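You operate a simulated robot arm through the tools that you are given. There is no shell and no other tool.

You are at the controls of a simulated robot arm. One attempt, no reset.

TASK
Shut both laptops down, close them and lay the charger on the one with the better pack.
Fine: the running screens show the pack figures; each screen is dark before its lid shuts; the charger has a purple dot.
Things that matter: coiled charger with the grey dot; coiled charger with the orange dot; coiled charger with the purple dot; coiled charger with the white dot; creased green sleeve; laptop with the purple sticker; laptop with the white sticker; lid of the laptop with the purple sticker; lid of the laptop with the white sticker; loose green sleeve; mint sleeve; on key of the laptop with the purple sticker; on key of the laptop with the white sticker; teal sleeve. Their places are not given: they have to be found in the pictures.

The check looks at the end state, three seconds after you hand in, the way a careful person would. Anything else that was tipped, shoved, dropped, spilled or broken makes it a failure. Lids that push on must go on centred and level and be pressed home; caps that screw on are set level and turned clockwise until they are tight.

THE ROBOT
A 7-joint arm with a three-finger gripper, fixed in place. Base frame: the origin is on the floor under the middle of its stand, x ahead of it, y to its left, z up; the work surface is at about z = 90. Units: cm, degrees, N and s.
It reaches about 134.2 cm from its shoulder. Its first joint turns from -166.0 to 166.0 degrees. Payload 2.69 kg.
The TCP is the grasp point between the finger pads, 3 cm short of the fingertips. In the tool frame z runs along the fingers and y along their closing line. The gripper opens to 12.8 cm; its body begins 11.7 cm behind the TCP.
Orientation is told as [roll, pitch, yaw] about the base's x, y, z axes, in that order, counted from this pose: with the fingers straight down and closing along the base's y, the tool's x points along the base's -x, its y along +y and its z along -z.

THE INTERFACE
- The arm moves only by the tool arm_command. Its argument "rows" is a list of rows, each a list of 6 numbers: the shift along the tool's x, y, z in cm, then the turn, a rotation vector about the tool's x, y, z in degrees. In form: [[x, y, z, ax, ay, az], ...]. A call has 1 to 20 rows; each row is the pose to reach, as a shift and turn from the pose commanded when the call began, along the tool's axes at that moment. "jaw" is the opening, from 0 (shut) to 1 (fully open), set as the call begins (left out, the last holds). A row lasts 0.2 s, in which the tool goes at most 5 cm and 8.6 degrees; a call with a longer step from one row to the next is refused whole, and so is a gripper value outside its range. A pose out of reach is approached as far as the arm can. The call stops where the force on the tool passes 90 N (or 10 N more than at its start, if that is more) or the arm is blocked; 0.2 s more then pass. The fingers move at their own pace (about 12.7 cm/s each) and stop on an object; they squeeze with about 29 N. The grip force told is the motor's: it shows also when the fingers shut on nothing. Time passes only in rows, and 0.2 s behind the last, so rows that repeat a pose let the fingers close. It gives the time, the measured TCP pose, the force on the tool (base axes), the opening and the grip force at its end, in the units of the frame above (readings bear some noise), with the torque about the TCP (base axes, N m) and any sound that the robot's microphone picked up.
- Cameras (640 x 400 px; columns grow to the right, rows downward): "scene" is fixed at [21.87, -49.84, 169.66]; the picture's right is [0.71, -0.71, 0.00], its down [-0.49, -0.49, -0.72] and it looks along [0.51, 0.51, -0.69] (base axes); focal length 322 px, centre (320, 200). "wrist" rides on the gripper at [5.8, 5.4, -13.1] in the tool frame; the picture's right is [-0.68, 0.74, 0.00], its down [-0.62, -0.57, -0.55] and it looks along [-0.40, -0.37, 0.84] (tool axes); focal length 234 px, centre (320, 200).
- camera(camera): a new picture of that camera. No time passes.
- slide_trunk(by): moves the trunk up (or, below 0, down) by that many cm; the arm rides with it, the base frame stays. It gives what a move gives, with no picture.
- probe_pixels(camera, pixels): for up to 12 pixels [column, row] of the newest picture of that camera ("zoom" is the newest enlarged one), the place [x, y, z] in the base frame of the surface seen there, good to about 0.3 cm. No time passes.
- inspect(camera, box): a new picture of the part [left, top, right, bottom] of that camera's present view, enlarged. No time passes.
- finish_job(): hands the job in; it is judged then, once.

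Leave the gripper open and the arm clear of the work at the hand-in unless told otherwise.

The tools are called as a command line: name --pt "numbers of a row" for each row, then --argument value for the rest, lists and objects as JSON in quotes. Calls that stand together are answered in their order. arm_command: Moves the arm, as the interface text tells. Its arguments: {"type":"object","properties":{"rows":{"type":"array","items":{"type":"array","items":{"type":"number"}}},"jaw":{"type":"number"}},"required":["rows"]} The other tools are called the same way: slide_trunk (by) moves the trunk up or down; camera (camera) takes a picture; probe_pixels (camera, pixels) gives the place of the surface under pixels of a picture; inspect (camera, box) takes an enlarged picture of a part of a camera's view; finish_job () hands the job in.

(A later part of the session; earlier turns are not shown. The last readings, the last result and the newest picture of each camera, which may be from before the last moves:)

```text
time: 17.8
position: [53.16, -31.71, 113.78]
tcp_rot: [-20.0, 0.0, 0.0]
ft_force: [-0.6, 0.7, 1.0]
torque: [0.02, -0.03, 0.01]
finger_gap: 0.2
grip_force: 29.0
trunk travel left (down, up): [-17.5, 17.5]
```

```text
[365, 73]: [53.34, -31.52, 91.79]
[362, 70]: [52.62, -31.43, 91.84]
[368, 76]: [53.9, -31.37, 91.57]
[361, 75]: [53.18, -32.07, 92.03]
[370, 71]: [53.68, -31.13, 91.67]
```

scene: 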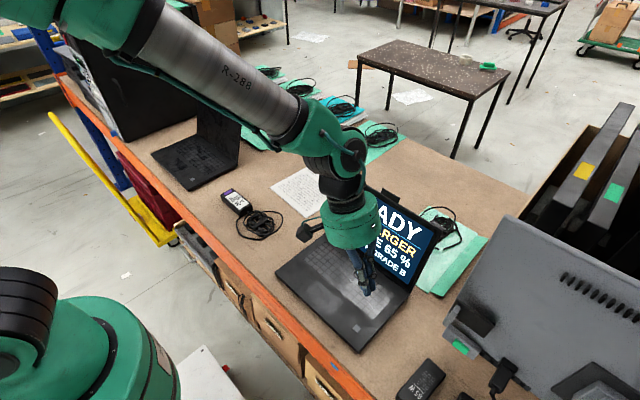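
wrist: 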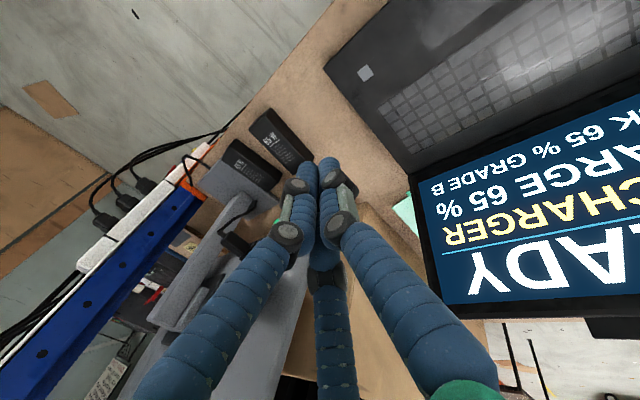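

Near key centre is about (53.3, −31.45). I'll descend straight to z ≈ 95.3 now, just short of contact.

arm_command --pt "-0.15 1.37 3.76 0 0 0" --pt "-0.15 2.74 7.52 0 0 0" --pt "-0.15 4.1 11.28 0 0 0" --pt "-0.15 5.47 15.04 0 0 0" --pt "-0.15 5.98 16.45 0 0 0" --pt "-0.15 6.16 16.92 0 0 0" --pt "-0.15 6.29 17.3 0 0 0"

inspect --camera "scene" --box '[330, 290, 400, 350]'

camera --camera "wrist"

```text
time: 19.4
position: [53.32, -31.74, 95.42]
tcp_rot: [-20.0, 0.0, 0.0]
ft_force: [1.3, 0.5, 1.0]
torque: [0.0, 0.0, 0.0]
finger_gap: 0.22
grip_force: 29.2
trunk travel left (down, up): [-17.5, 17.5]
```

```text
6.67 times, centred on (365, 320) of scene
```

zoom: 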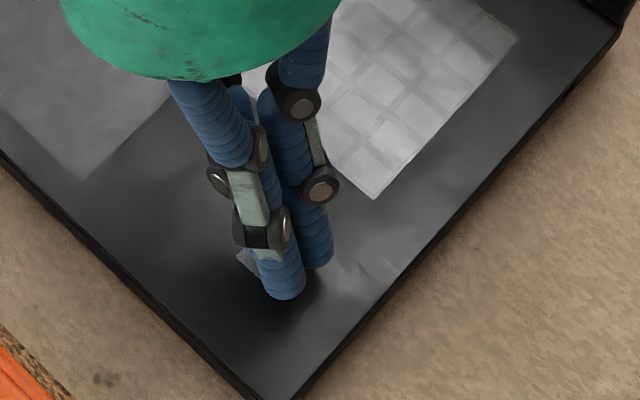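

```text
taken
```

wrist: 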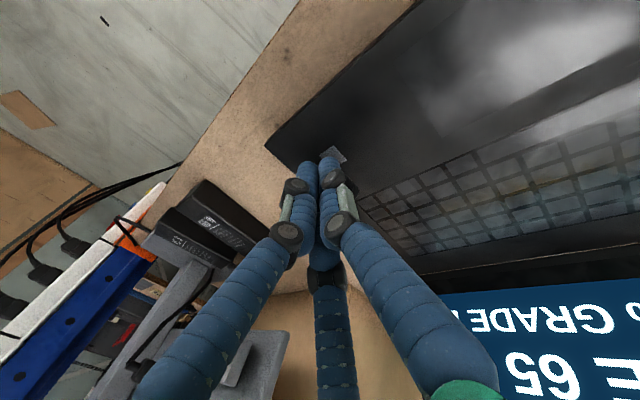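

The leading tip is just above the key at (337,152). I'll press down 0.6 cm in 0.1 cm steps.

arm_command --pt "0 0.068 0.188 0 0 0" --pt "0 0.1 0.28 0 0 0" --pt "0 0.137 0.376 0 0 0" --pt "0 0.171 0.47 0 0 0" --pt "0 0.205 0.56 0 0 0"

camera --camera "wrist"

```text
time: 20.6
position: [53.36, -31.67, 94.92]
tcp_rot: [-19.9, 0.0, 0.0]
ft_force: [-3.1, -0.2, 9.5]
torque: [0.06, 0.11, -0.02]
finger_gap: 0.2
grip_force: 29.1
trunk travel left (down, up): [-17.5, 17.5]
```

```text
taken
```

wrist: 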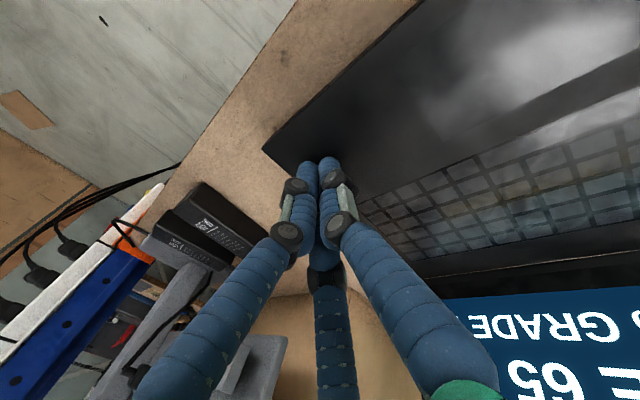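

Force is 9.5 N with no click yet. I'll press 0.15 cm further.

arm_command --pt "0 0.027 0.075 0 0 0" --pt "0 0.051 0.141 0 0 0"

camera --camera "wrist"

```text
time: 21.2
position: [53.31, -31.71, 94.94]
tcp_rot: [-20.1, -0.1, 0.0]
ft_force: [-4.4, 1.4, 27.6]
torque: [0.22, 0.1, 0.03]
finger_gap: 0.21
grip_force: 29.1
trunk travel left (down, up): [-17.5, 17.5]
heard: click
```

```text
taken
```

wrist: 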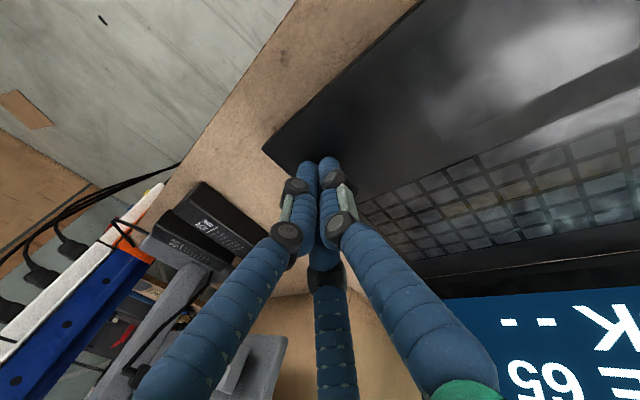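

Click heard, and the near screen now shows "K - -", so it's shutting down. I'll lift straight up off the key, untilting higher up, to z ≈ 122.

arm_command --pt "0 -0.17 -0.47 0 0 0" --pt "0 -1.37 -3.76 0 0 0" --pt "0 -2.74 -7.52 0 0 0" --pt "0 -4.1 -11.28 0 0 0" --pt "0 -5.47 -15.04 -5 0 0" --pt "0 -6.84 -18.8 -10 0 0" --pt "0 -8.2 -22.56 -15 0 0" --pt "0 -9.23 -25.38 -20 0 0"

camera --camera "wrist"

camera --camera "scene"

```text
time: 23.0
position: [53.37, -31.58, 121.84]
tcp_rot: [0.1, 0.0, 0.0]
ft_force: [-0.3, 0.4, 0.8]
torque: [-0.02, 0.01, 0.01]
finger_gap: 0.22
grip_force: 29.0
trunk travel left (down, up): [-17.5, 17.5]
```

```text
taken
```

wrist: 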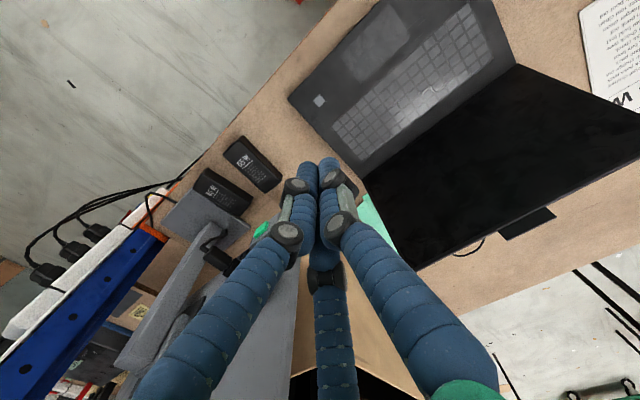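

```text
taken
```

scene: 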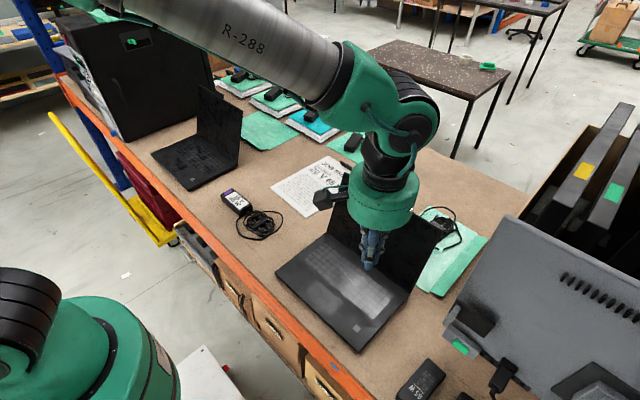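

Both screens are dark now. I'll probe the near lid's edges and its black tab (around (525,222)) to plan the closing arc.

probe_pixels --camera "wrist" --pixels '[[368, 178], [518, 68], [420, 268], [415, 255], [638, 140], [510, 232], [545, 214], [508, 225], [550, 207], [440, 170], [470, 210], [525, 222]]'

inspect --camera "wrist" --box '[440, 170, 600, 280]'

inspect --camera "scene" --box '[190, 75, 260, 165]'

```text
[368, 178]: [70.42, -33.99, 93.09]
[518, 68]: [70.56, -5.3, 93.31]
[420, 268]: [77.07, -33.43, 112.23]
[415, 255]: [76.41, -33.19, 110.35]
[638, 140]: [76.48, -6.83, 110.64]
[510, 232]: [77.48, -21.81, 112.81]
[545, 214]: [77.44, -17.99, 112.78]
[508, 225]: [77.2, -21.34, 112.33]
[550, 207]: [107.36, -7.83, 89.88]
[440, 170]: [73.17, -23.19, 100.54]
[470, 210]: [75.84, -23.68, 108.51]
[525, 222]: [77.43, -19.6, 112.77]
```

```text
3.64 times, centred on (520, 225) of wrist
```

zoom: 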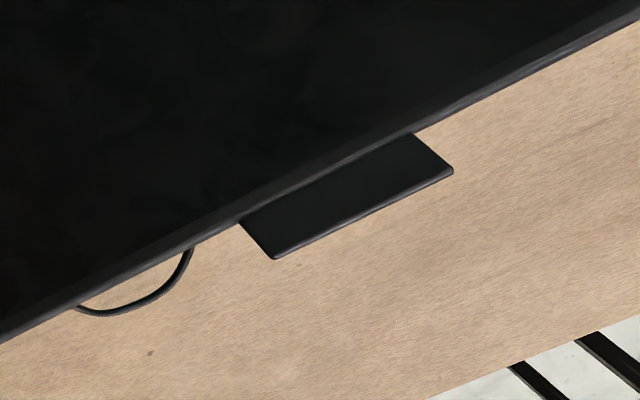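

```text
4.44 times, centred on (225, 120) of scene
```

zoom: 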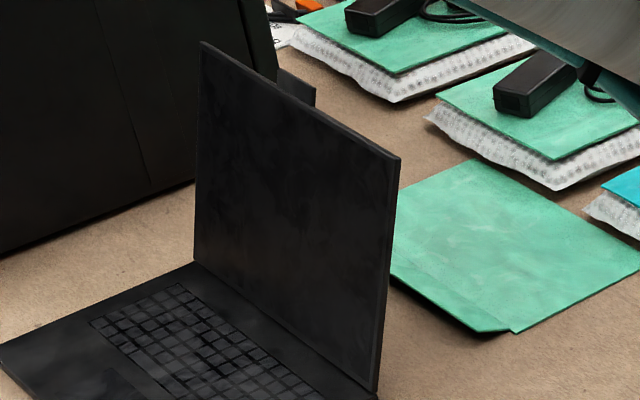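

The lid leans back about 19°, with its hinge line near (70.1, 92.2) and its top edge at (77.1, 112.2). The tab is a lip at y −22…−18. I'll cross over the lid at tip height 119 to a point behind it at (83, −12), then lower the fingertips to z ≈ 109.

arm_command --pt "-3.3 2.2 0 0 0 0" --pt "-6.6 4.4 0 0 0 0" --pt "-9.9 6.6 0 0 0 0" --pt "-13.2 8.8 0 0 0 0" --pt "-16.5 11 0 0 0 0" --pt "-19.8 13.2 0 0 0 0" --pt "-23.1 15.4 0 0 0 0" --pt "-26.4 17.5 0 0 0 0" --pt "-29.7 19.6 0 0 0 0" --pt "-29.7 19.6 3.5 0 0 0" --pt "-29.7 19.6 7 0 0 0" --pt "-29.7 19.6 9.8 0 0 0"

camera --camera "scene"

camera --camera "wrist"

```text
time: 25.6
position: [83.05, -12.04, 111.81]
tcp_rot: [0.0, 0.0, 0.0]
ft_force: [-0.5, 0.2, 0.0]
torque: [0.01, 0.02, -0.02]
finger_gap: 0.21
grip_force: 28.7
trunk travel left (down, up): [-17.5, 17.5]
```

```text
taken
```

scene: 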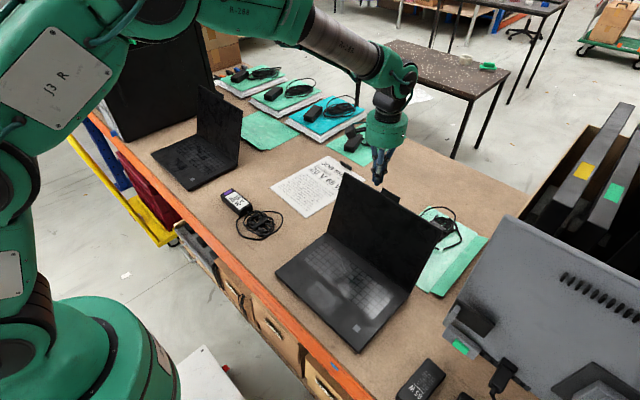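

```text
taken
```

wrist: 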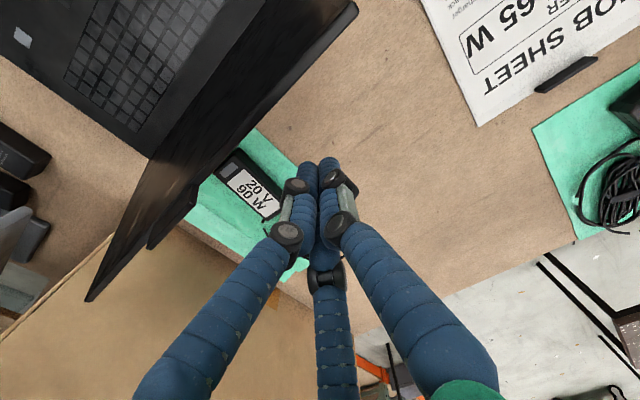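

The fingers stand behind the near lid with clear air. I'll ease forward (toward −x) 5 cm and check for contact force and lid motion.

arm_command --pt "1 0 0 0 0 0" --pt "2 0 0 0 0 0" --pt "3 0 0 0 0 0" --pt "3.7 0 0 0 0 0" --pt "4.4 0 0 0 0 0" --pt "5 0 0 0 0 0"

inspect --camera "scene" --box '[270, 150, 460, 360]'

```text
time: 27.0
position: [77.95, -11.99, 112.06]
tcp_rot: [-0.1, -0.1, 0.0]
ft_force: [4.7, 0.2, 4.6]
torque: [-0.03, 0.09, 0.02]
finger_gap: 0.2
grip_force: 29.2
trunk travel left (down, up): [-17.5, 17.5]
```

```text
1.90 times, centred on (365, 255) of scene
```

zoom: 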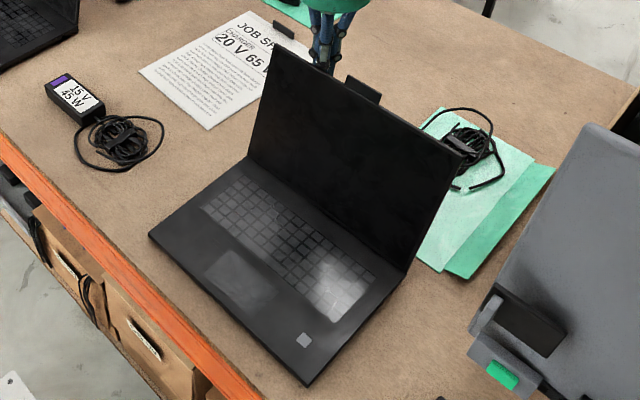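

Contact made with about 5 N, and the lid has begun to turn. I'll continue 5.3 cm further to bring it about upright.

arm_command --pt "0.8 0 0 0 0 0" --pt "1.6 0 0 0 0 0" --pt "2.4 0 0 0 0 0" --pt "3.2 0 0 0 0 0" --pt "4 0 0 0 0 0" --pt "4.7 0 0 0 0 0" --pt "5.3 0 0 0 0 0"

inspect --camera "scene" --box '[270, 150, 460, 360]'

camera --camera "wrist"

```text
time: 28.6
position: [72.75, -12.02, 111.85]
tcp_rot: [0.0, 0.0, 0.0]
ft_force: [1.0, 0.6, 0.5]
torque: [-0.01, 0.02, 0.0]
finger_gap: 0.21
grip_force: 28.8
trunk travel left (down, up): [-17.5, 17.5]
```

```text
1.90 times, centred on (365, 255) of scene
```

zoom: 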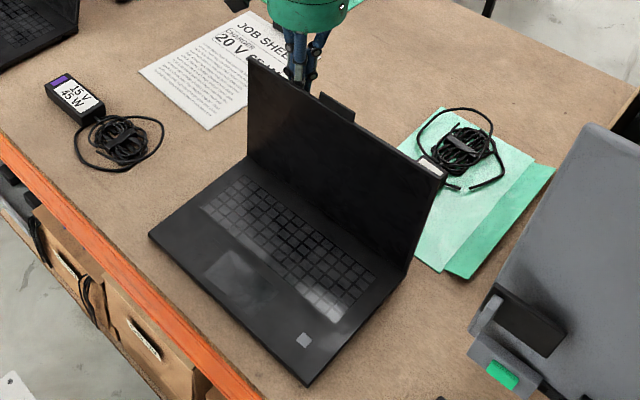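

```text
taken
```

wrist: 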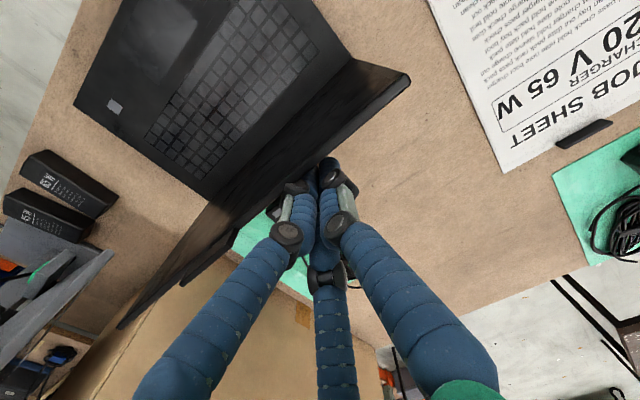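

The lid now stands nearly upright and holds by itself. I'll follow the closing arc to about 50°.

arm_command --pt "1.5 0 0 0 0 0" --pt "3.1 0 0.05 0 0 0" --pt "4.6 0 0.3 0 0 0" --pt "6.15 0 0.55 0 0 0" --pt "7.6 0 1.05 0 0 0" --pt "9 0 1.55 0 0 0" --pt "10.4 0 2.3 0 0 0" --pt "11.7 0 3.05 0 0 0"

inspect --camera "scene" --box '[270, 150, 460, 360]'

camera --camera "wrist"

```text
time: 30.4
position: [61.08, -11.99, 108.75]
tcp_rot: [0.0, 0.1, 0.1]
ft_force: [-0.3, -0.7, 0.2]
torque: [-0.01, 0.0, 0.0]
finger_gap: 0.21
grip_force: 29.4
trunk travel left (down, up): [-17.5, 17.5]
```

```text
1.90 times, centred on (365, 255) of scene
```

zoom: 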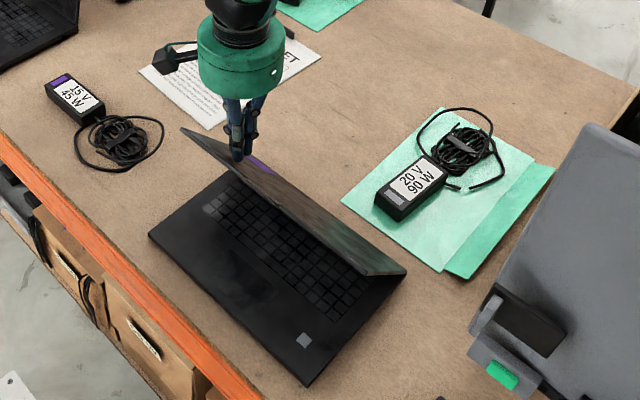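

```text
taken
```

wrist: 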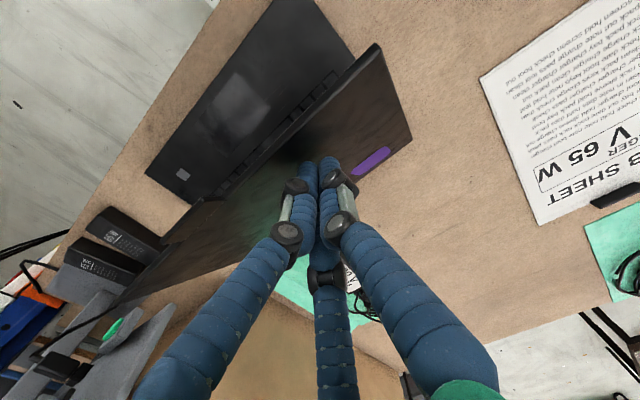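

The lid follows (at about 50° it stays put), and its outside shows a purple sticker. I'll continue the arc down to about 10°.

arm_command --pt "1.2 0 0.9 0 0 0" --pt "2.4 0 1.9 0 0 0" --pt "3.4 0 3.1 0 0 0" --pt "4.35 0 4.3 0 0 0" --pt "5.15 0 5.6 0 0 0" --pt "5.9 0 6.9 0 0 0" --pt "6.45 0 8.3 0 0 0" --pt "7 0 9.6 0 0 0"

inspect --camera "scene" --box '[270, 150, 460, 360]'

camera --camera "wrist"

```text
time: 32.2
position: [53.96, -11.98, 99.3]
tcp_rot: [0.1, 0.2, 0.0]
ft_force: [-0.4, -0.4, -0.1]
torque: [0.01, 0.01, -0.01]
finger_gap: 0.24
grip_force: 29.1
trunk travel left (down, up): [-17.5, 17.5]
```

```text
1.90 times, centred on (365, 255) of scene
```

zoom: 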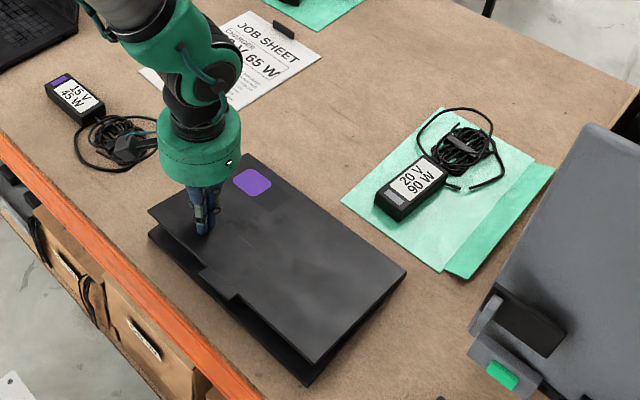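

```text
taken
```

wrist: 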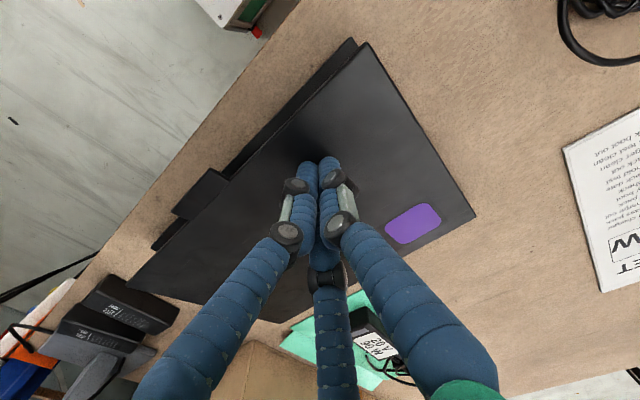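

The lid is at about 10°. I'll bring it down the last 3 cm gently, then check the force.

arm_command --pt "0.15 0 0.7 0 0 0" --pt "0.3 0 1.4 0 0 0" --pt "0.4 0 2 0 0 0" --pt "0.5 0 2.5 0 0 0" --pt "0.5 0 2.9 0 0 0" --pt "0.5 0 3.2 0 0 0"

inspect --camera "scene" --box '[270, 200, 420, 360]'

```text
time: 33.6
position: [53.41, -11.96, 95.98]
tcp_rot: [0.0, 0.0, 0.1]
ft_force: [-0.3, 0.3, 0.0]
torque: [0.01, 0.0, -0.01]
finger_gap: 0.26
grip_force: 29.2
trunk travel left (down, up): [-17.5, 17.5]
```

```text
2.50 times, centred on (345, 280) of scene
```

zoom: 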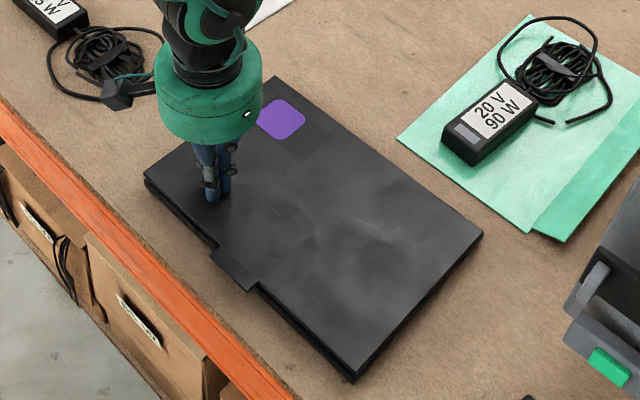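

Nearly shut, no force yet. I'll press 0.6 cm further in 0.15 steps.

arm_command --pt "0 0 0.15 0 0 0" --pt "0 0 0.3 0 0 0" --pt "0 0 0.45 0 0 0" --pt "0 0 0.6 0 0 0"

inspect --camera "scene" --box '[270, 200, 420, 360]'

```text
time: 34.6
position: [53.58, -11.94, 95.41]
tcp_rot: [0.0, 0.0, 0.0]
ft_force: [-0.4, 0.1, -0.3]
torque: [-0.02, 0.03, 0.01]
finger_gap: 0.22
grip_force: 29.3
trunk travel left (down, up): [-17.5, 17.5]
```

```text
2.50 times, centred on (345, 280) of scene
```

zoom: 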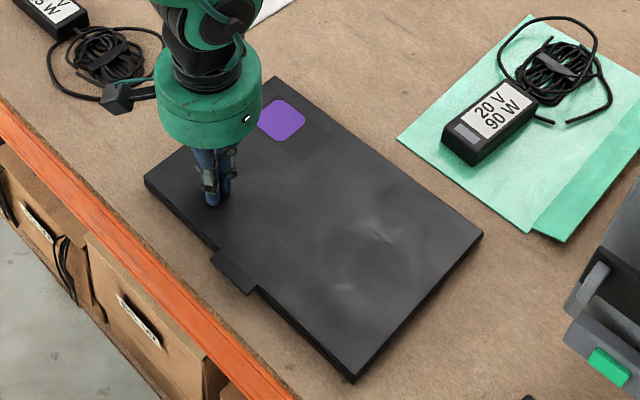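

It looks shut, but I'd like to feel it seat. Another 0.4 cm in 0.1 steps.

arm_command --pt "0 0 0.1 0 0 0" --pt "0 0 0.2 0 0 0" --pt "0 0 0.3 0 0 0" --pt "0 0 0.4 0 0 0"

inspect --camera "scene" --box '[270, 230, 380, 360]'

```text
time: 35.6
position: [53.49, -12.01, 95.11]
tcp_rot: [0.1, -0.2, 0.0]
ft_force: [-10.2, 6.6, 34.6]
torque: [0.2, 0.32, 0.03]
finger_gap: 0.57
grip_force: 29.3
trunk travel left (down, up): [-17.5, 17.5]
```

```text
3.08 times, centred on (325, 295) of scene
```

zoom: 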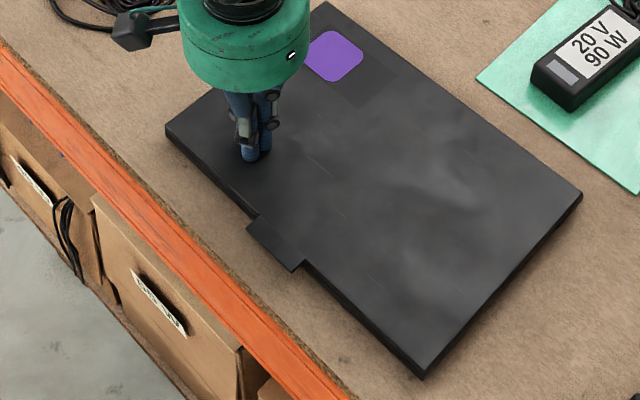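

34.6 N: the lid is seated. I'll lift straight up 20 cm and check it from both cameras.

arm_command --pt "0 0 -0.5 0 0 0" --pt "0 0 -3 0 0 0" --pt "0 0 -7 0 0 0" --pt "0 0 -11.5 0 0 0" --pt "0 0 -16 0 0 0" --pt "0 0 -20 0 0 0" --pt "0 0 -24 0 0 0"

camera --camera "scene"

camera --camera "wrist"

probe_pixels --camera "scene" --pixels '[[340, 310], [356, 350], [290, 262], [380, 270], [405, 295], [300, 250], [320, 285]]'

```text
time: 37.2
position: [53.39, -12.01, 118.99]
tcp_rot: [0.0, 0.1, 0.0]
ft_force: [-0.3, -0.3, -0.7]
torque: [0.0, 0.0, -0.01]
finger_gap: 0.21
grip_force: 29.8
trunk travel left (down, up): [-17.5, 17.5]
```

```text
taken
```

scene: 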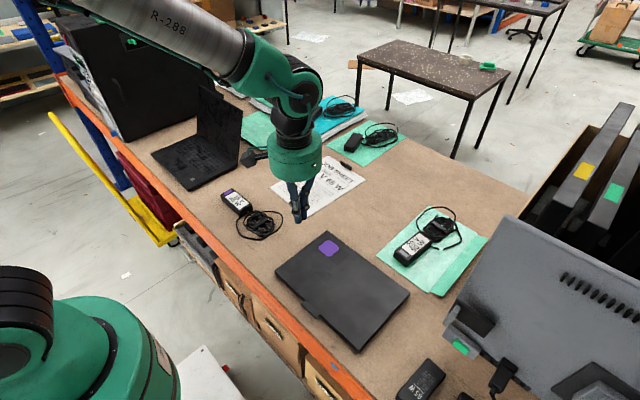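

```text
taken
```

wrist: 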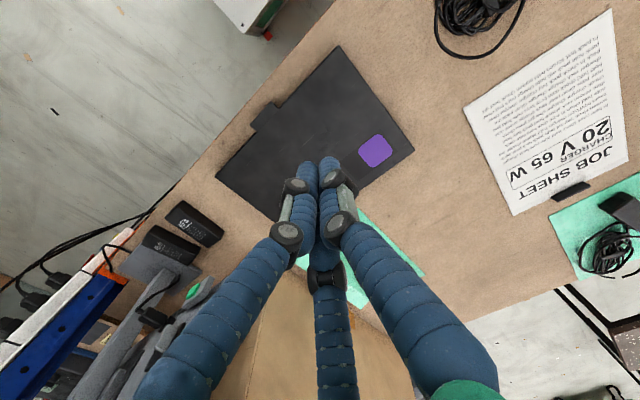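

```text
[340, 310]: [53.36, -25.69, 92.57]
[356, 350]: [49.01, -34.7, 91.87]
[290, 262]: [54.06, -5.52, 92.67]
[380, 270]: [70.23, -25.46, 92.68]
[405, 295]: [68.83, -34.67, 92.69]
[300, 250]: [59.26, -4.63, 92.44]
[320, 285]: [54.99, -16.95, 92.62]
```

The near lid is level at z ≈ 92.6 all over and the laptop hasn't shifted. Now the far lid: I'll cross to a point behind it at (83, 50) with tips above 116, then lower the tips to z ≈ 109.

arm_command --pt "-1.85 3.88 -0.3 0 0 0" --pt "-3.7 7.75 -0.6 0 0 0" --pt "-5.55 11.6 -0.9 0 0 0" --pt "-7.4 15.5 -1.2 0 0 0" --pt "-9.25 19.4 -1.5 0 0 0" --pt "-11.1 23.25 -1.8 0 0 0" --pt "-12.95 27.1 -2.1 0 0 0" --pt "-14.8 31 -2.4 0 0 0" --pt "-16.65 34.9 -2.7 0 0 0" --pt "-18.5 38.75 -3 0 0 0" --pt "-20.35 42.6 -3 0 0 0" --pt "-22.2 46.5 -3 0 0 0" --pt "-24.05 50.4 -3 0 0 0" --pt "-25.9 54.25 -3 0 0 0" --pt "-27.75 58.1 -3 0 0 0" --pt "-29.6 62 -3 0 0 0" --pt "-29.6 62 0.5 0 0 0" --pt "-29.6 62 4 0 0 0" --pt "-29.6 62 7 0 0 0"

camera --camera "scene"

camera --camera "wrist"

```text
time: 41.2
position: [83.04, 49.86, 111.79]
tcp_rot: [0.0, 0.0, 0.0]
ft_force: [0.8, -0.2, 1.0]
torque: [0.0, 0.0, 0.0]
finger_gap: 0.22
grip_force: 29.0
trunk travel left (down, up): [-17.5, 17.5]
```

```text
taken
```

scene: 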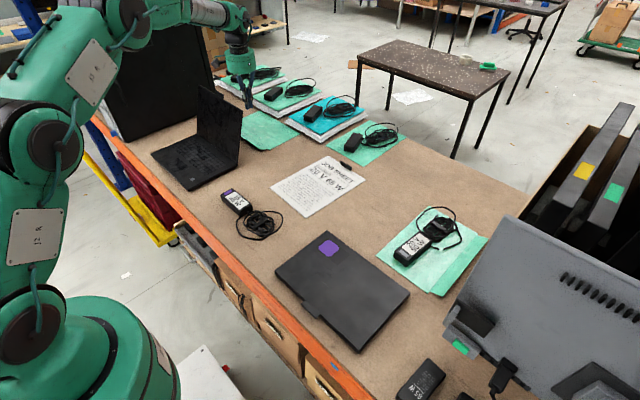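

```text
taken
```

wrist: 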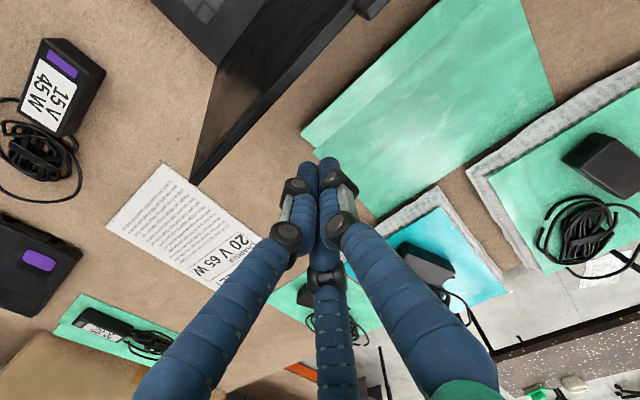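

The fingers stand behind the far lid just as they did for the near one. I'll push toward −x to bring it upright.

arm_command --pt "1 0 0 0 0 0" --pt "2 0 0 0 0 0" --pt "3 0 0 0 0 0" --pt "3.8 0 0 0 0 0" --pt "4.6 0 0 0 0 0" --pt "5.4 0 0 0 0 0" --pt "6.2 0 0 0 0 0" --pt "7 0 0 0 0 0" --pt "7.8 0 0 0 0 0" --pt "8.6 0 0 0 0 0" --pt "9.5 0 0 0 0 0" --pt "10.3 0 0 0 0 0"

inspect --camera "scene" --box '[140, 50, 300, 200]'

camera --camera "wrist"

```text
time: 43.8
position: [73.03, 50.05, 111.98]
tcp_rot: [0.1, 0.1, 0.1]
ft_force: [-0.6, -0.8, 0.0]
torque: [-0.02, 0.04, 0.0]
finger_gap: 0.23
grip_force: 29.3
trunk travel left (down, up): [-17.5, 17.5]
```

```text
2.67 times, centred on (220, 125) of scene
```

zoom: 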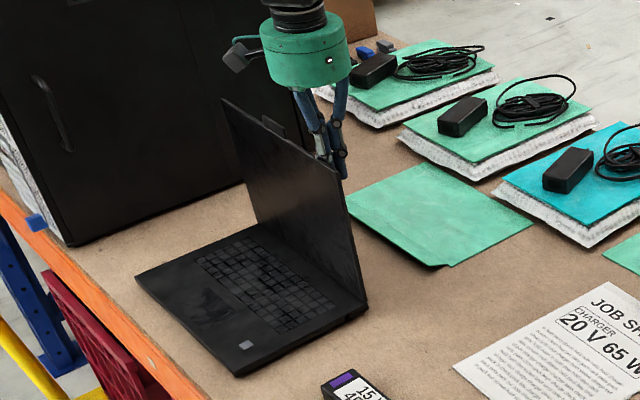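

```text
taken
```

wrist: 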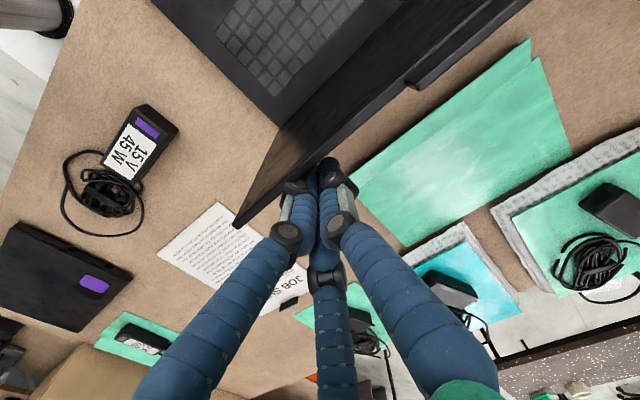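

The far lid is near upright. I'll follow the same arc to about 50°.

arm_command --pt "1.5 0 0 0 0 0" --pt "3.1 0 0.05 0 0 0" --pt "4.6 0 0.3 0 0 0" --pt "6.15 0 0.55 0 0 0" --pt "7.6 0 1.05 0 0 0" --pt "9 0 1.55 0 0 0" --pt "10.4 0 2.3 0 0 0" --pt "11.7 0 3.05 0 0 0"

inspect --camera "scene" --box '[140, 50, 300, 200]'

```text
time: 45.6
position: [61.18, 50.03, 108.95]
tcp_rot: [-0.1, 0.1, 0.0]
ft_force: [-0.1, -0.8, 0.4]
torque: [-0.01, 0.03, 0.01]
finger_gap: 0.23
grip_force: 29.0
trunk travel left (down, up): [-17.5, 17.5]
```

```text
2.67 times, centred on (220, 125) of scene
```

zoom: 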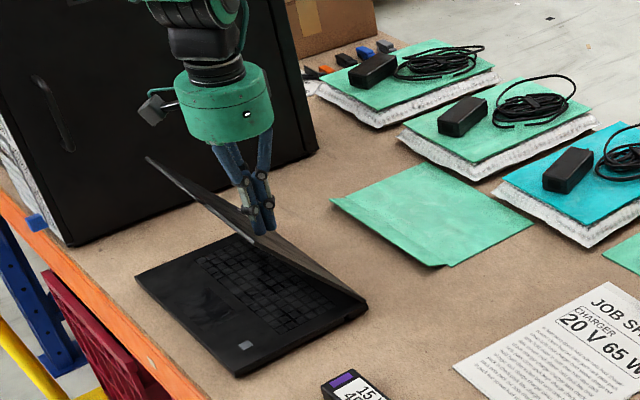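

The lid follows well. I'll continue the arc down to about 10°.

arm_command --pt "1.2 0 0.9 0 0 0" --pt "2.4 0 1.9 0 0 0" --pt "3.4 0 3.1 0 0 0" --pt "4.35 0 4.3 0 0 0" --pt "5.15 0 5.6 0 0 0" --pt "5.9 0 6.9 0 0 0" --pt "6.45 0 8.3 0 0 0" --pt "7 0 9.6 0 0 0"

inspect --camera "scene" --box '[140, 50, 300, 200]'

```text
time: 47.4
position: [54.25, 50.04, 99.37]
tcp_rot: [0.0, 0.0, 0.0]
ft_force: [-0.4, -0.4, -0.6]
torque: [0.03, 0.0, 0.01]
finger_gap: 0.24
grip_force: 29.2
trunk travel left (down, up): [-17.5, 17.5]
```

```text
2.67 times, centred on (220, 125) of scene
```

zoom: 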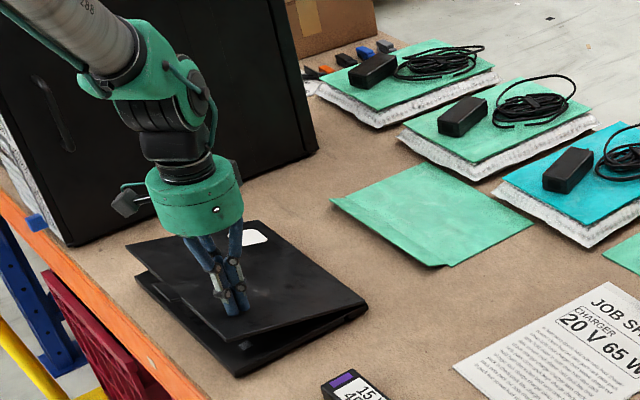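

The far laptop's lid has the white sticker. I'll bring it down the last 3.5 cm gently.

arm_command --pt "0.15 0 0.7 0 0 0" --pt "0.3 0 1.4 0 0 0" --pt "0.4 0 2 0 0 0" --pt "0.5 0 2.5 0 0 0" --pt "0.5 0 2.9 0 0 0" --pt "0.5 0 3.3 0 0 0" --pt "0.5 0 3.6 0 0 0" --pt "0.5 0 3.8 0 0 0"

inspect --camera "scene" --box '[140, 100, 260, 200]'

```text
time: 49.2
position: [53.51, 50.06, 95.49]
tcp_rot: [0.0, 0.0, 0.0]
ft_force: [0.2, -0.3, 0.3]
torque: [-0.02, 0.04, 0.01]
finger_gap: 0.25
grip_force: 28.7
trunk travel left (down, up): [-17.5, 17.5]
```

```text
4.00 times, centred on (200, 150) of scene
```

zoom: 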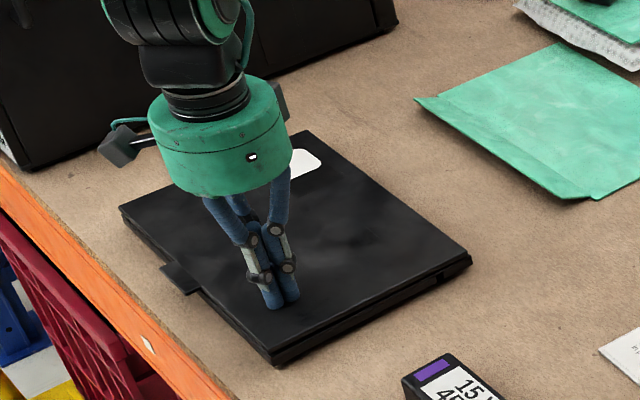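

Almost shut. I'll press 0.45 cm more in 0.1 steps to seat it.

arm_command --pt "0 0 0.1 0 0 0" --pt "0 0 0.2 0 0 0" --pt "0 0 0.3 0 0 0" --pt "0 0 0.4 0 0 0" --pt "0 0 0.45 0 0 0"

inspect --camera "scene" --box '[140, 100, 260, 200]'

```text
time: 50.4
position: [53.73, 50.05, 95.27]
tcp_rot: [0.1, 0.1, 0.0]
ft_force: [-0.4, -1.4, 7.4]
torque: [-0.04, 0.0, 0.06]
finger_gap: 0.62
grip_force: 28.9
trunk travel left (down, up): [-17.5, 17.5]
```

```text
4.00 times, centred on (200, 150) of scene
```

zoom: 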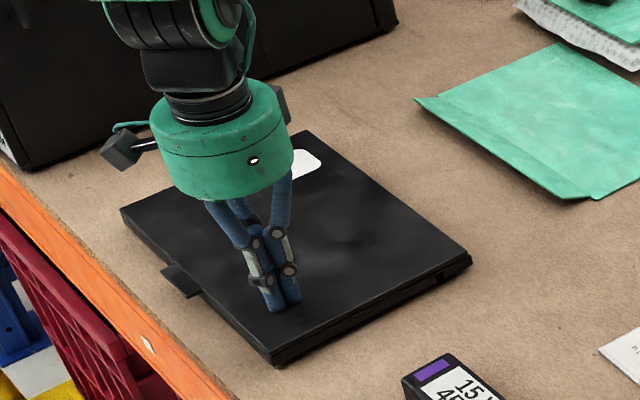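

The force is 7.4 N. I'll add 0.15 cm for a firm seat, similar to the near one.

arm_command --pt "0 0 0.07 0 0 0" --pt "0 0 0.14 0 0 0" --pt "0 0 0.2 0 0 0"

inspect --camera "scene" --box '[140, 100, 260, 200]'

```text
time: 51.2
position: [53.69, 49.99, 95.2]
tcp_rot: [0.2, -0.2, -0.1]
ft_force: [-7.6, 1.2, 35.3]
torque: [-0.08, 0.2, -0.09]
finger_gap: 0.58
grip_force: 28.8
trunk travel left (down, up): [-17.5, 17.5]
```

```text
4.00 times, centred on (200, 150) of scene
```

zoom: 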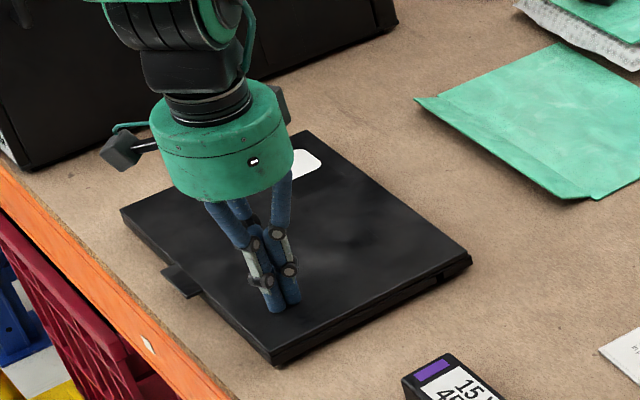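

Seated at 35 N. I'll lift off, open the fingers in the air and go to a view over the purple-marked charger near (57, 24).

arm_command --pt "0 0 -0.5 0 0 0" --pt "0 0 -3 0 0 0" --pt "0 0 -7 0 0 0" --pt "0 0 -11.5 0 0 0" --pt "0 0 -16 0 0 0" --pt "1.6 -2.5 -19 0 0 0" --pt "4 -6 -21 0 0 0" --pt "6.8 -9.5 -23 0 0 0" --pt "9.7 -14 -24 0 0 0"

arm_command --pt "0 0 0 0 0 0" --pt "0 0 0 0 0 0" --pt "0 0 0 0 0 0" --jaw 1

camera --camera "wrist"

camera --camera "scene"

```text
refused: row 9 steps farther than a row can; nothing moved
```

```text
time: 52.0
position: [53.62, 49.97, 94.84]
tcp_rot: [-0.1, 0.0, 0.1]
ft_force: [-0.6, 0.3, -0.2]
torque: [-0.02, -0.01, -0.03]
finger_gap: 12.78
grip_force: 0.1
trunk travel left (down, up): [-17.5, 17.5]
```

```text
taken
```

wrist: 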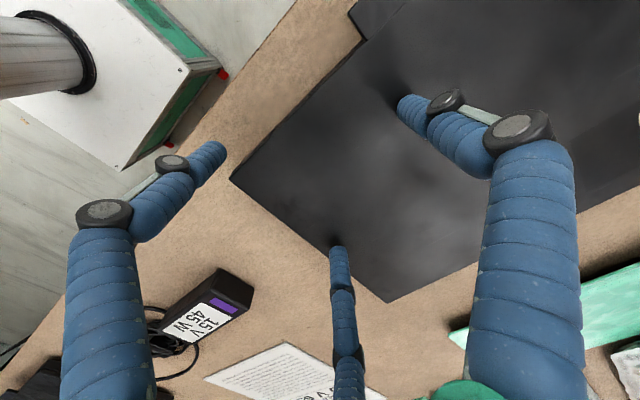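

```text
taken
```

scene: 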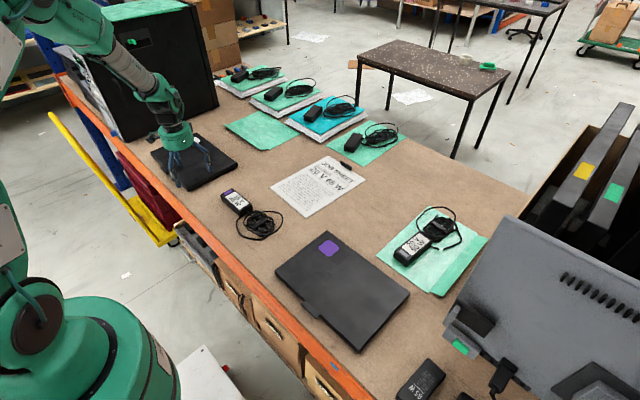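

The lift was refused because its last step was too long, so the fingers opened while on the lid. Forces are nil and nothing moved. I'll now lift in shorter steps and go to the viewing point over the charger.

arm_command --pt "0 0 -1 0 0 0" --pt "0 0 -4 0 0 0" --pt "0 0 -8 0 0 0" --pt "0 0 -12 0 0 0" --pt "0 0 -16 0 0 0" --pt "1.6 -2.5 -19 0 0 0" --pt "4 -5.5 -21 0 0 0" --pt "6 -8.5 -23 0 0 0" --pt "8 -11.5 -24 0 0 0" --pt "9.7 -14 -24 0 0 0"

camera --camera "wrist"

camera --camera "scene"

```text
time: 54.2
position: [44.04, 36.08, 119.14]
tcp_rot: [0.1, 0.0, 0.0]
ft_force: [0.1, 0.0, 0.1]
torque: [-0.02, 0.01, -0.03]
finger_gap: 12.79
grip_force: 0.1
trunk travel left (down, up): [-17.5, 17.5]
```

```text
taken
```

wrist: 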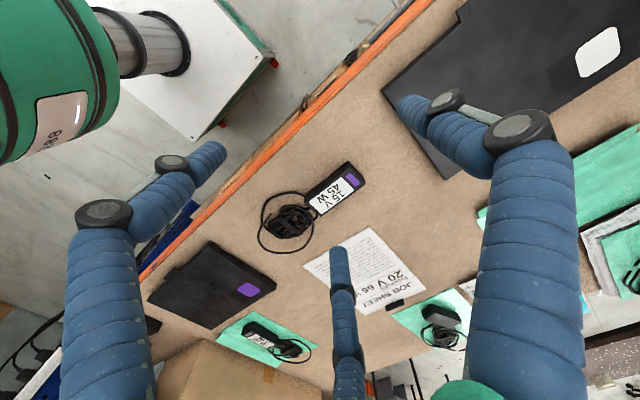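

```text
taken
```

scene: 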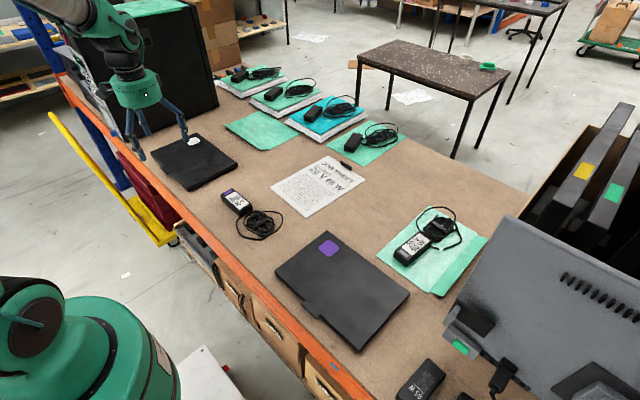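

I'll enlarge the purple-marked charger at about (310,205) and probe it.

inspect --camera "wrist" --box '[245, 150, 375, 260]'

probe_pixels --camera "zoom" --pixels '[[521, 70], [560, 118], [390, 270], [325, 195], [470, 140], [400, 215], [330, 260], [200, 270], [140, 250], [220, 340], [90, 280], [350, 300]]'

inspect --camera "scene" --box '[210, 180, 300, 250]'

```text
3.64 times, centred on (310, 205) of wrist
```

zoom: 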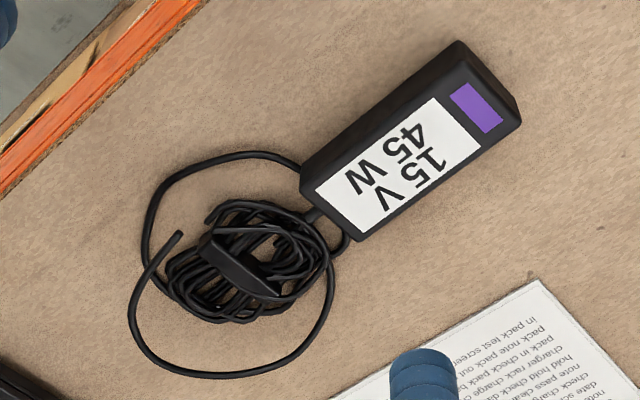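

```text
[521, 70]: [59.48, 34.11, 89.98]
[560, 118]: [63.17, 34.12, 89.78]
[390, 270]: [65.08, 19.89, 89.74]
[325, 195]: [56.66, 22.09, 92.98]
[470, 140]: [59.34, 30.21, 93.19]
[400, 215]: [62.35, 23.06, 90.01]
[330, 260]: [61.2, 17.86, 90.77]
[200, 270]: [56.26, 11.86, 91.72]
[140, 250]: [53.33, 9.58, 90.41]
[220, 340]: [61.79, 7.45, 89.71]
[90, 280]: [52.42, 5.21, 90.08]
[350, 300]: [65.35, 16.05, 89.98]
```

```text
5.71 times, centred on (255, 215) of scene
```

zoom: 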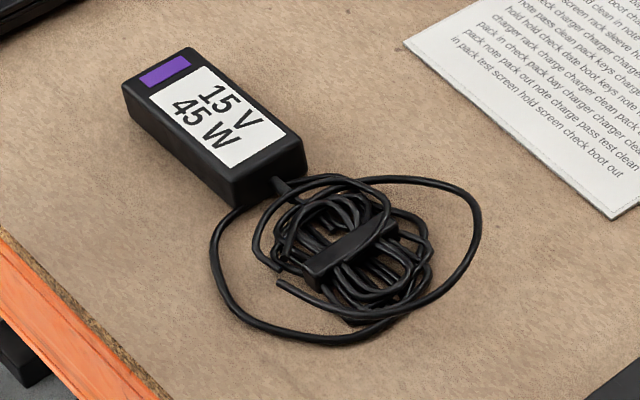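

I'll probe the label corners on the brick's top face to get its axis and size.

inspect --camera "wrist" --box '[245, 150, 375, 260]'

probe_pixels --camera "zoom" --pixels '[[435, 100], [478, 150], [365, 226], [317, 190], [470, 85], [502, 120], [462, 48], [511, 112], [352, 232], [307, 185], [400, 160], [240, 255]]'

```text
3.64 times, centred on (310, 205) of wrist
```

zoom: 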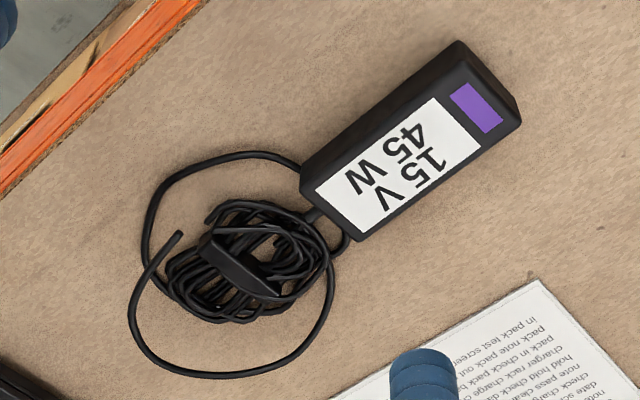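

```text
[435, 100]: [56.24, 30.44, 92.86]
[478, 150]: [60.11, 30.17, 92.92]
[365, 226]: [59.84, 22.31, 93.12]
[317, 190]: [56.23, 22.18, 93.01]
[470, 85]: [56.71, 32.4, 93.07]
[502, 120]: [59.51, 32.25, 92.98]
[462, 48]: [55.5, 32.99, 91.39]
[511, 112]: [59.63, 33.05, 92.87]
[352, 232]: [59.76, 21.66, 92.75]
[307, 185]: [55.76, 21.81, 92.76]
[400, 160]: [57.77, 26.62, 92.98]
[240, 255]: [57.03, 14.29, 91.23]
```

The brick spans about x 55.5–60.6, y 21.5–33.2, z 90–93, with its long side along base y. The coil lies at y ≈ 5–20. I'll probe the cable strands near the brick's lower end, to keep the fingers off them.

probe_pixels --camera "zoom" --pixels '[[300, 166], [285, 157], [262, 154], [225, 157], [180, 172], [345, 240], [342, 232], [333, 255], [315, 215], [152, 210], [135, 335], [325, 320]]'

inspect --camera "wrist" --box '[290, 180, 350, 230]'

```text
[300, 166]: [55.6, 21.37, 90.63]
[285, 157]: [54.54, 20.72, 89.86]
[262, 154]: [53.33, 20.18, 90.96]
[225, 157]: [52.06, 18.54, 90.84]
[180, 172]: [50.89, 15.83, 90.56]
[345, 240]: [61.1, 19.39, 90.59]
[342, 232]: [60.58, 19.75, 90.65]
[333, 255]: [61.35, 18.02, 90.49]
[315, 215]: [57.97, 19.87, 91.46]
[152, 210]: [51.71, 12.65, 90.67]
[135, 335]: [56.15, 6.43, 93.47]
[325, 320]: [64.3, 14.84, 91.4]
```

```text
8.00 times, centred on (320, 205) of wrist
```

zoom: 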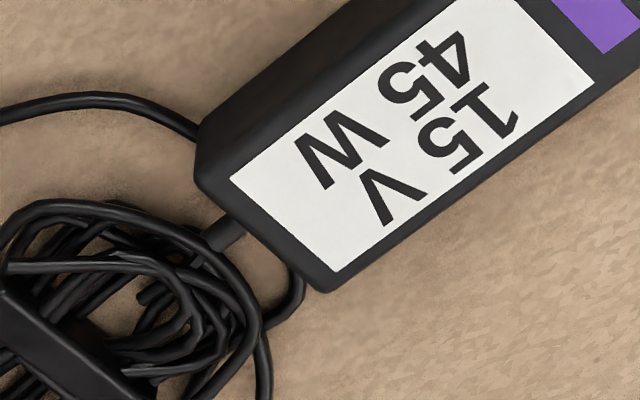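

Cable strands reach y ≈ 20.5 on the −x side and about 20 on the +x side. I'll grip the brick across its width: single finger on −x, pair on +x, centred at y ≈ 27.6. I'll turn the hand by yaw +90° above the brick and pre-open to about 9.6 cm.

arm_command --pt "-1.38 -0.77 0.36 0 0 -8.2" --pt "-2.76 -1.54 0.72 0 0 -16.4" --pt "-4.14 -2.31 1.08 0 0 -24.6" --pt "-5.52 -3.08 1.44 0 0 -32.8" --pt "-6.9 -3.85 1.8 0 0 -41" --pt "-8.28 -4.62 2.16 0 0 -49.2" --pt "-9.66 -5.39 2.52 0 0 -57.4" --pt "-11.04 -6.16 2.88 0 0 -65.6" --pt "-12.42 -6.93 3.24 0 0 -73.8" --pt "-13.8 -7.7 3.6 0 0 -82" --pt "-15.16 -8.48 4 0 0 -90" --jaw 0.75

camera --camera "wrist"

camera --camera "scene"

```text
time: 56.6
position: [59.12, 27.53, 114.97]
tcp_rot: [0.1, 0.0, 90.1]
ft_force: [-0.3, -0.1, -0.1]
torque: [-0.01, -0.02, -0.01]
finger_gap: 9.59
grip_force: 0.0
trunk travel left (down, up): [-17.5, 17.5]
```

```text
taken
```

wrist: 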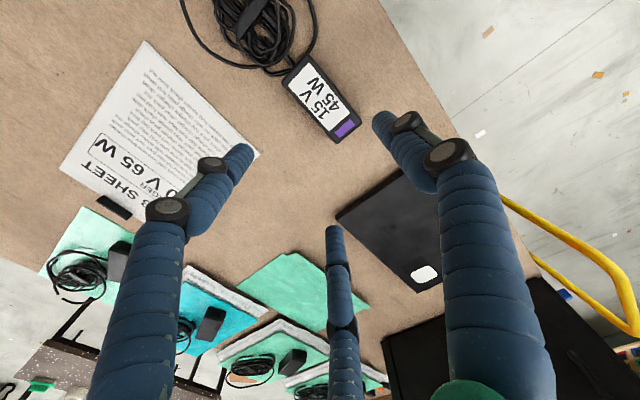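

```text
taken
```

scene: 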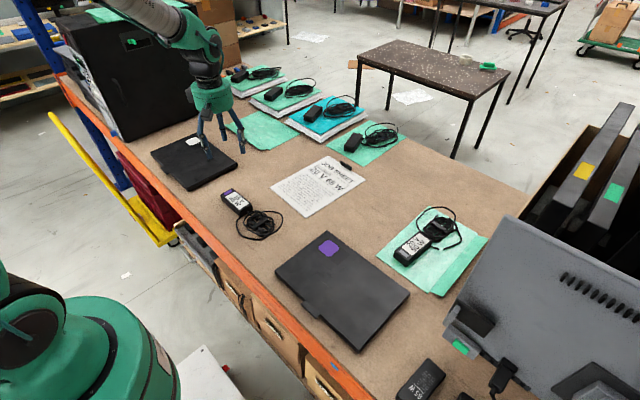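

The hand is turned and open 9.6 cm over the brick. I'll descend to TCP z = 99, tips about 3 cm above the brick, and look.

arm_command --pt "0 0 4 0 0 0" --pt "0 0 8 0 0 0" --pt "0 0 12 0 0 0" --pt "0 0 14.5 0 0 0" --pt "0 0 16 0 0 0"

camera --camera "wrist"

inspect --camera "scene" --box '[190, 130, 310, 250]'

```text
time: 57.8
position: [59.18, 27.46, 98.8]
tcp_rot: [0.1, 0.0, 90.0]
ft_force: [-1.9, 0.3, -1.0]
torque: [-0.03, 0.0, 0.04]
finger_gap: 9.58
grip_force: 0.0
trunk travel left (down, up): [-17.5, 17.5]
```

```text
taken
```

wrist: 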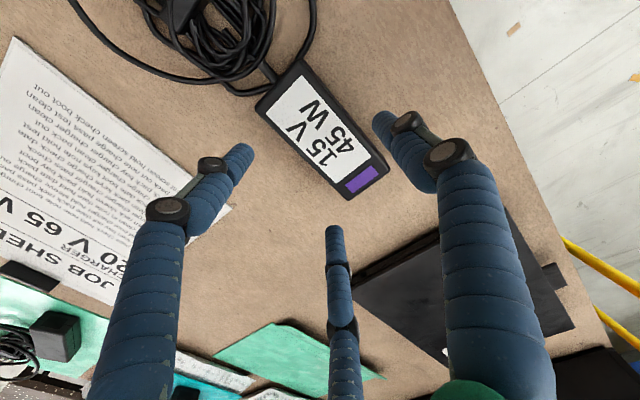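

```text
3.33 times, centred on (250, 190) of scene
```

zoom: 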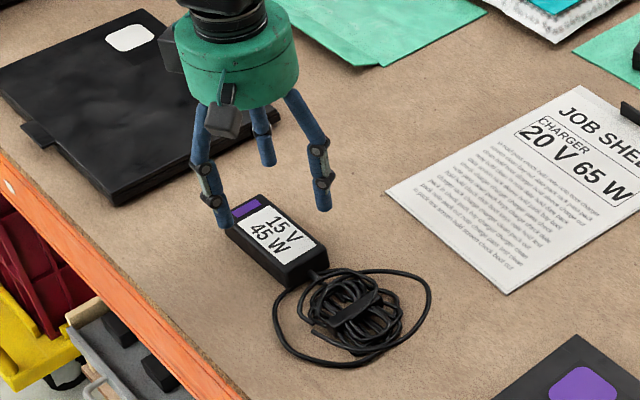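

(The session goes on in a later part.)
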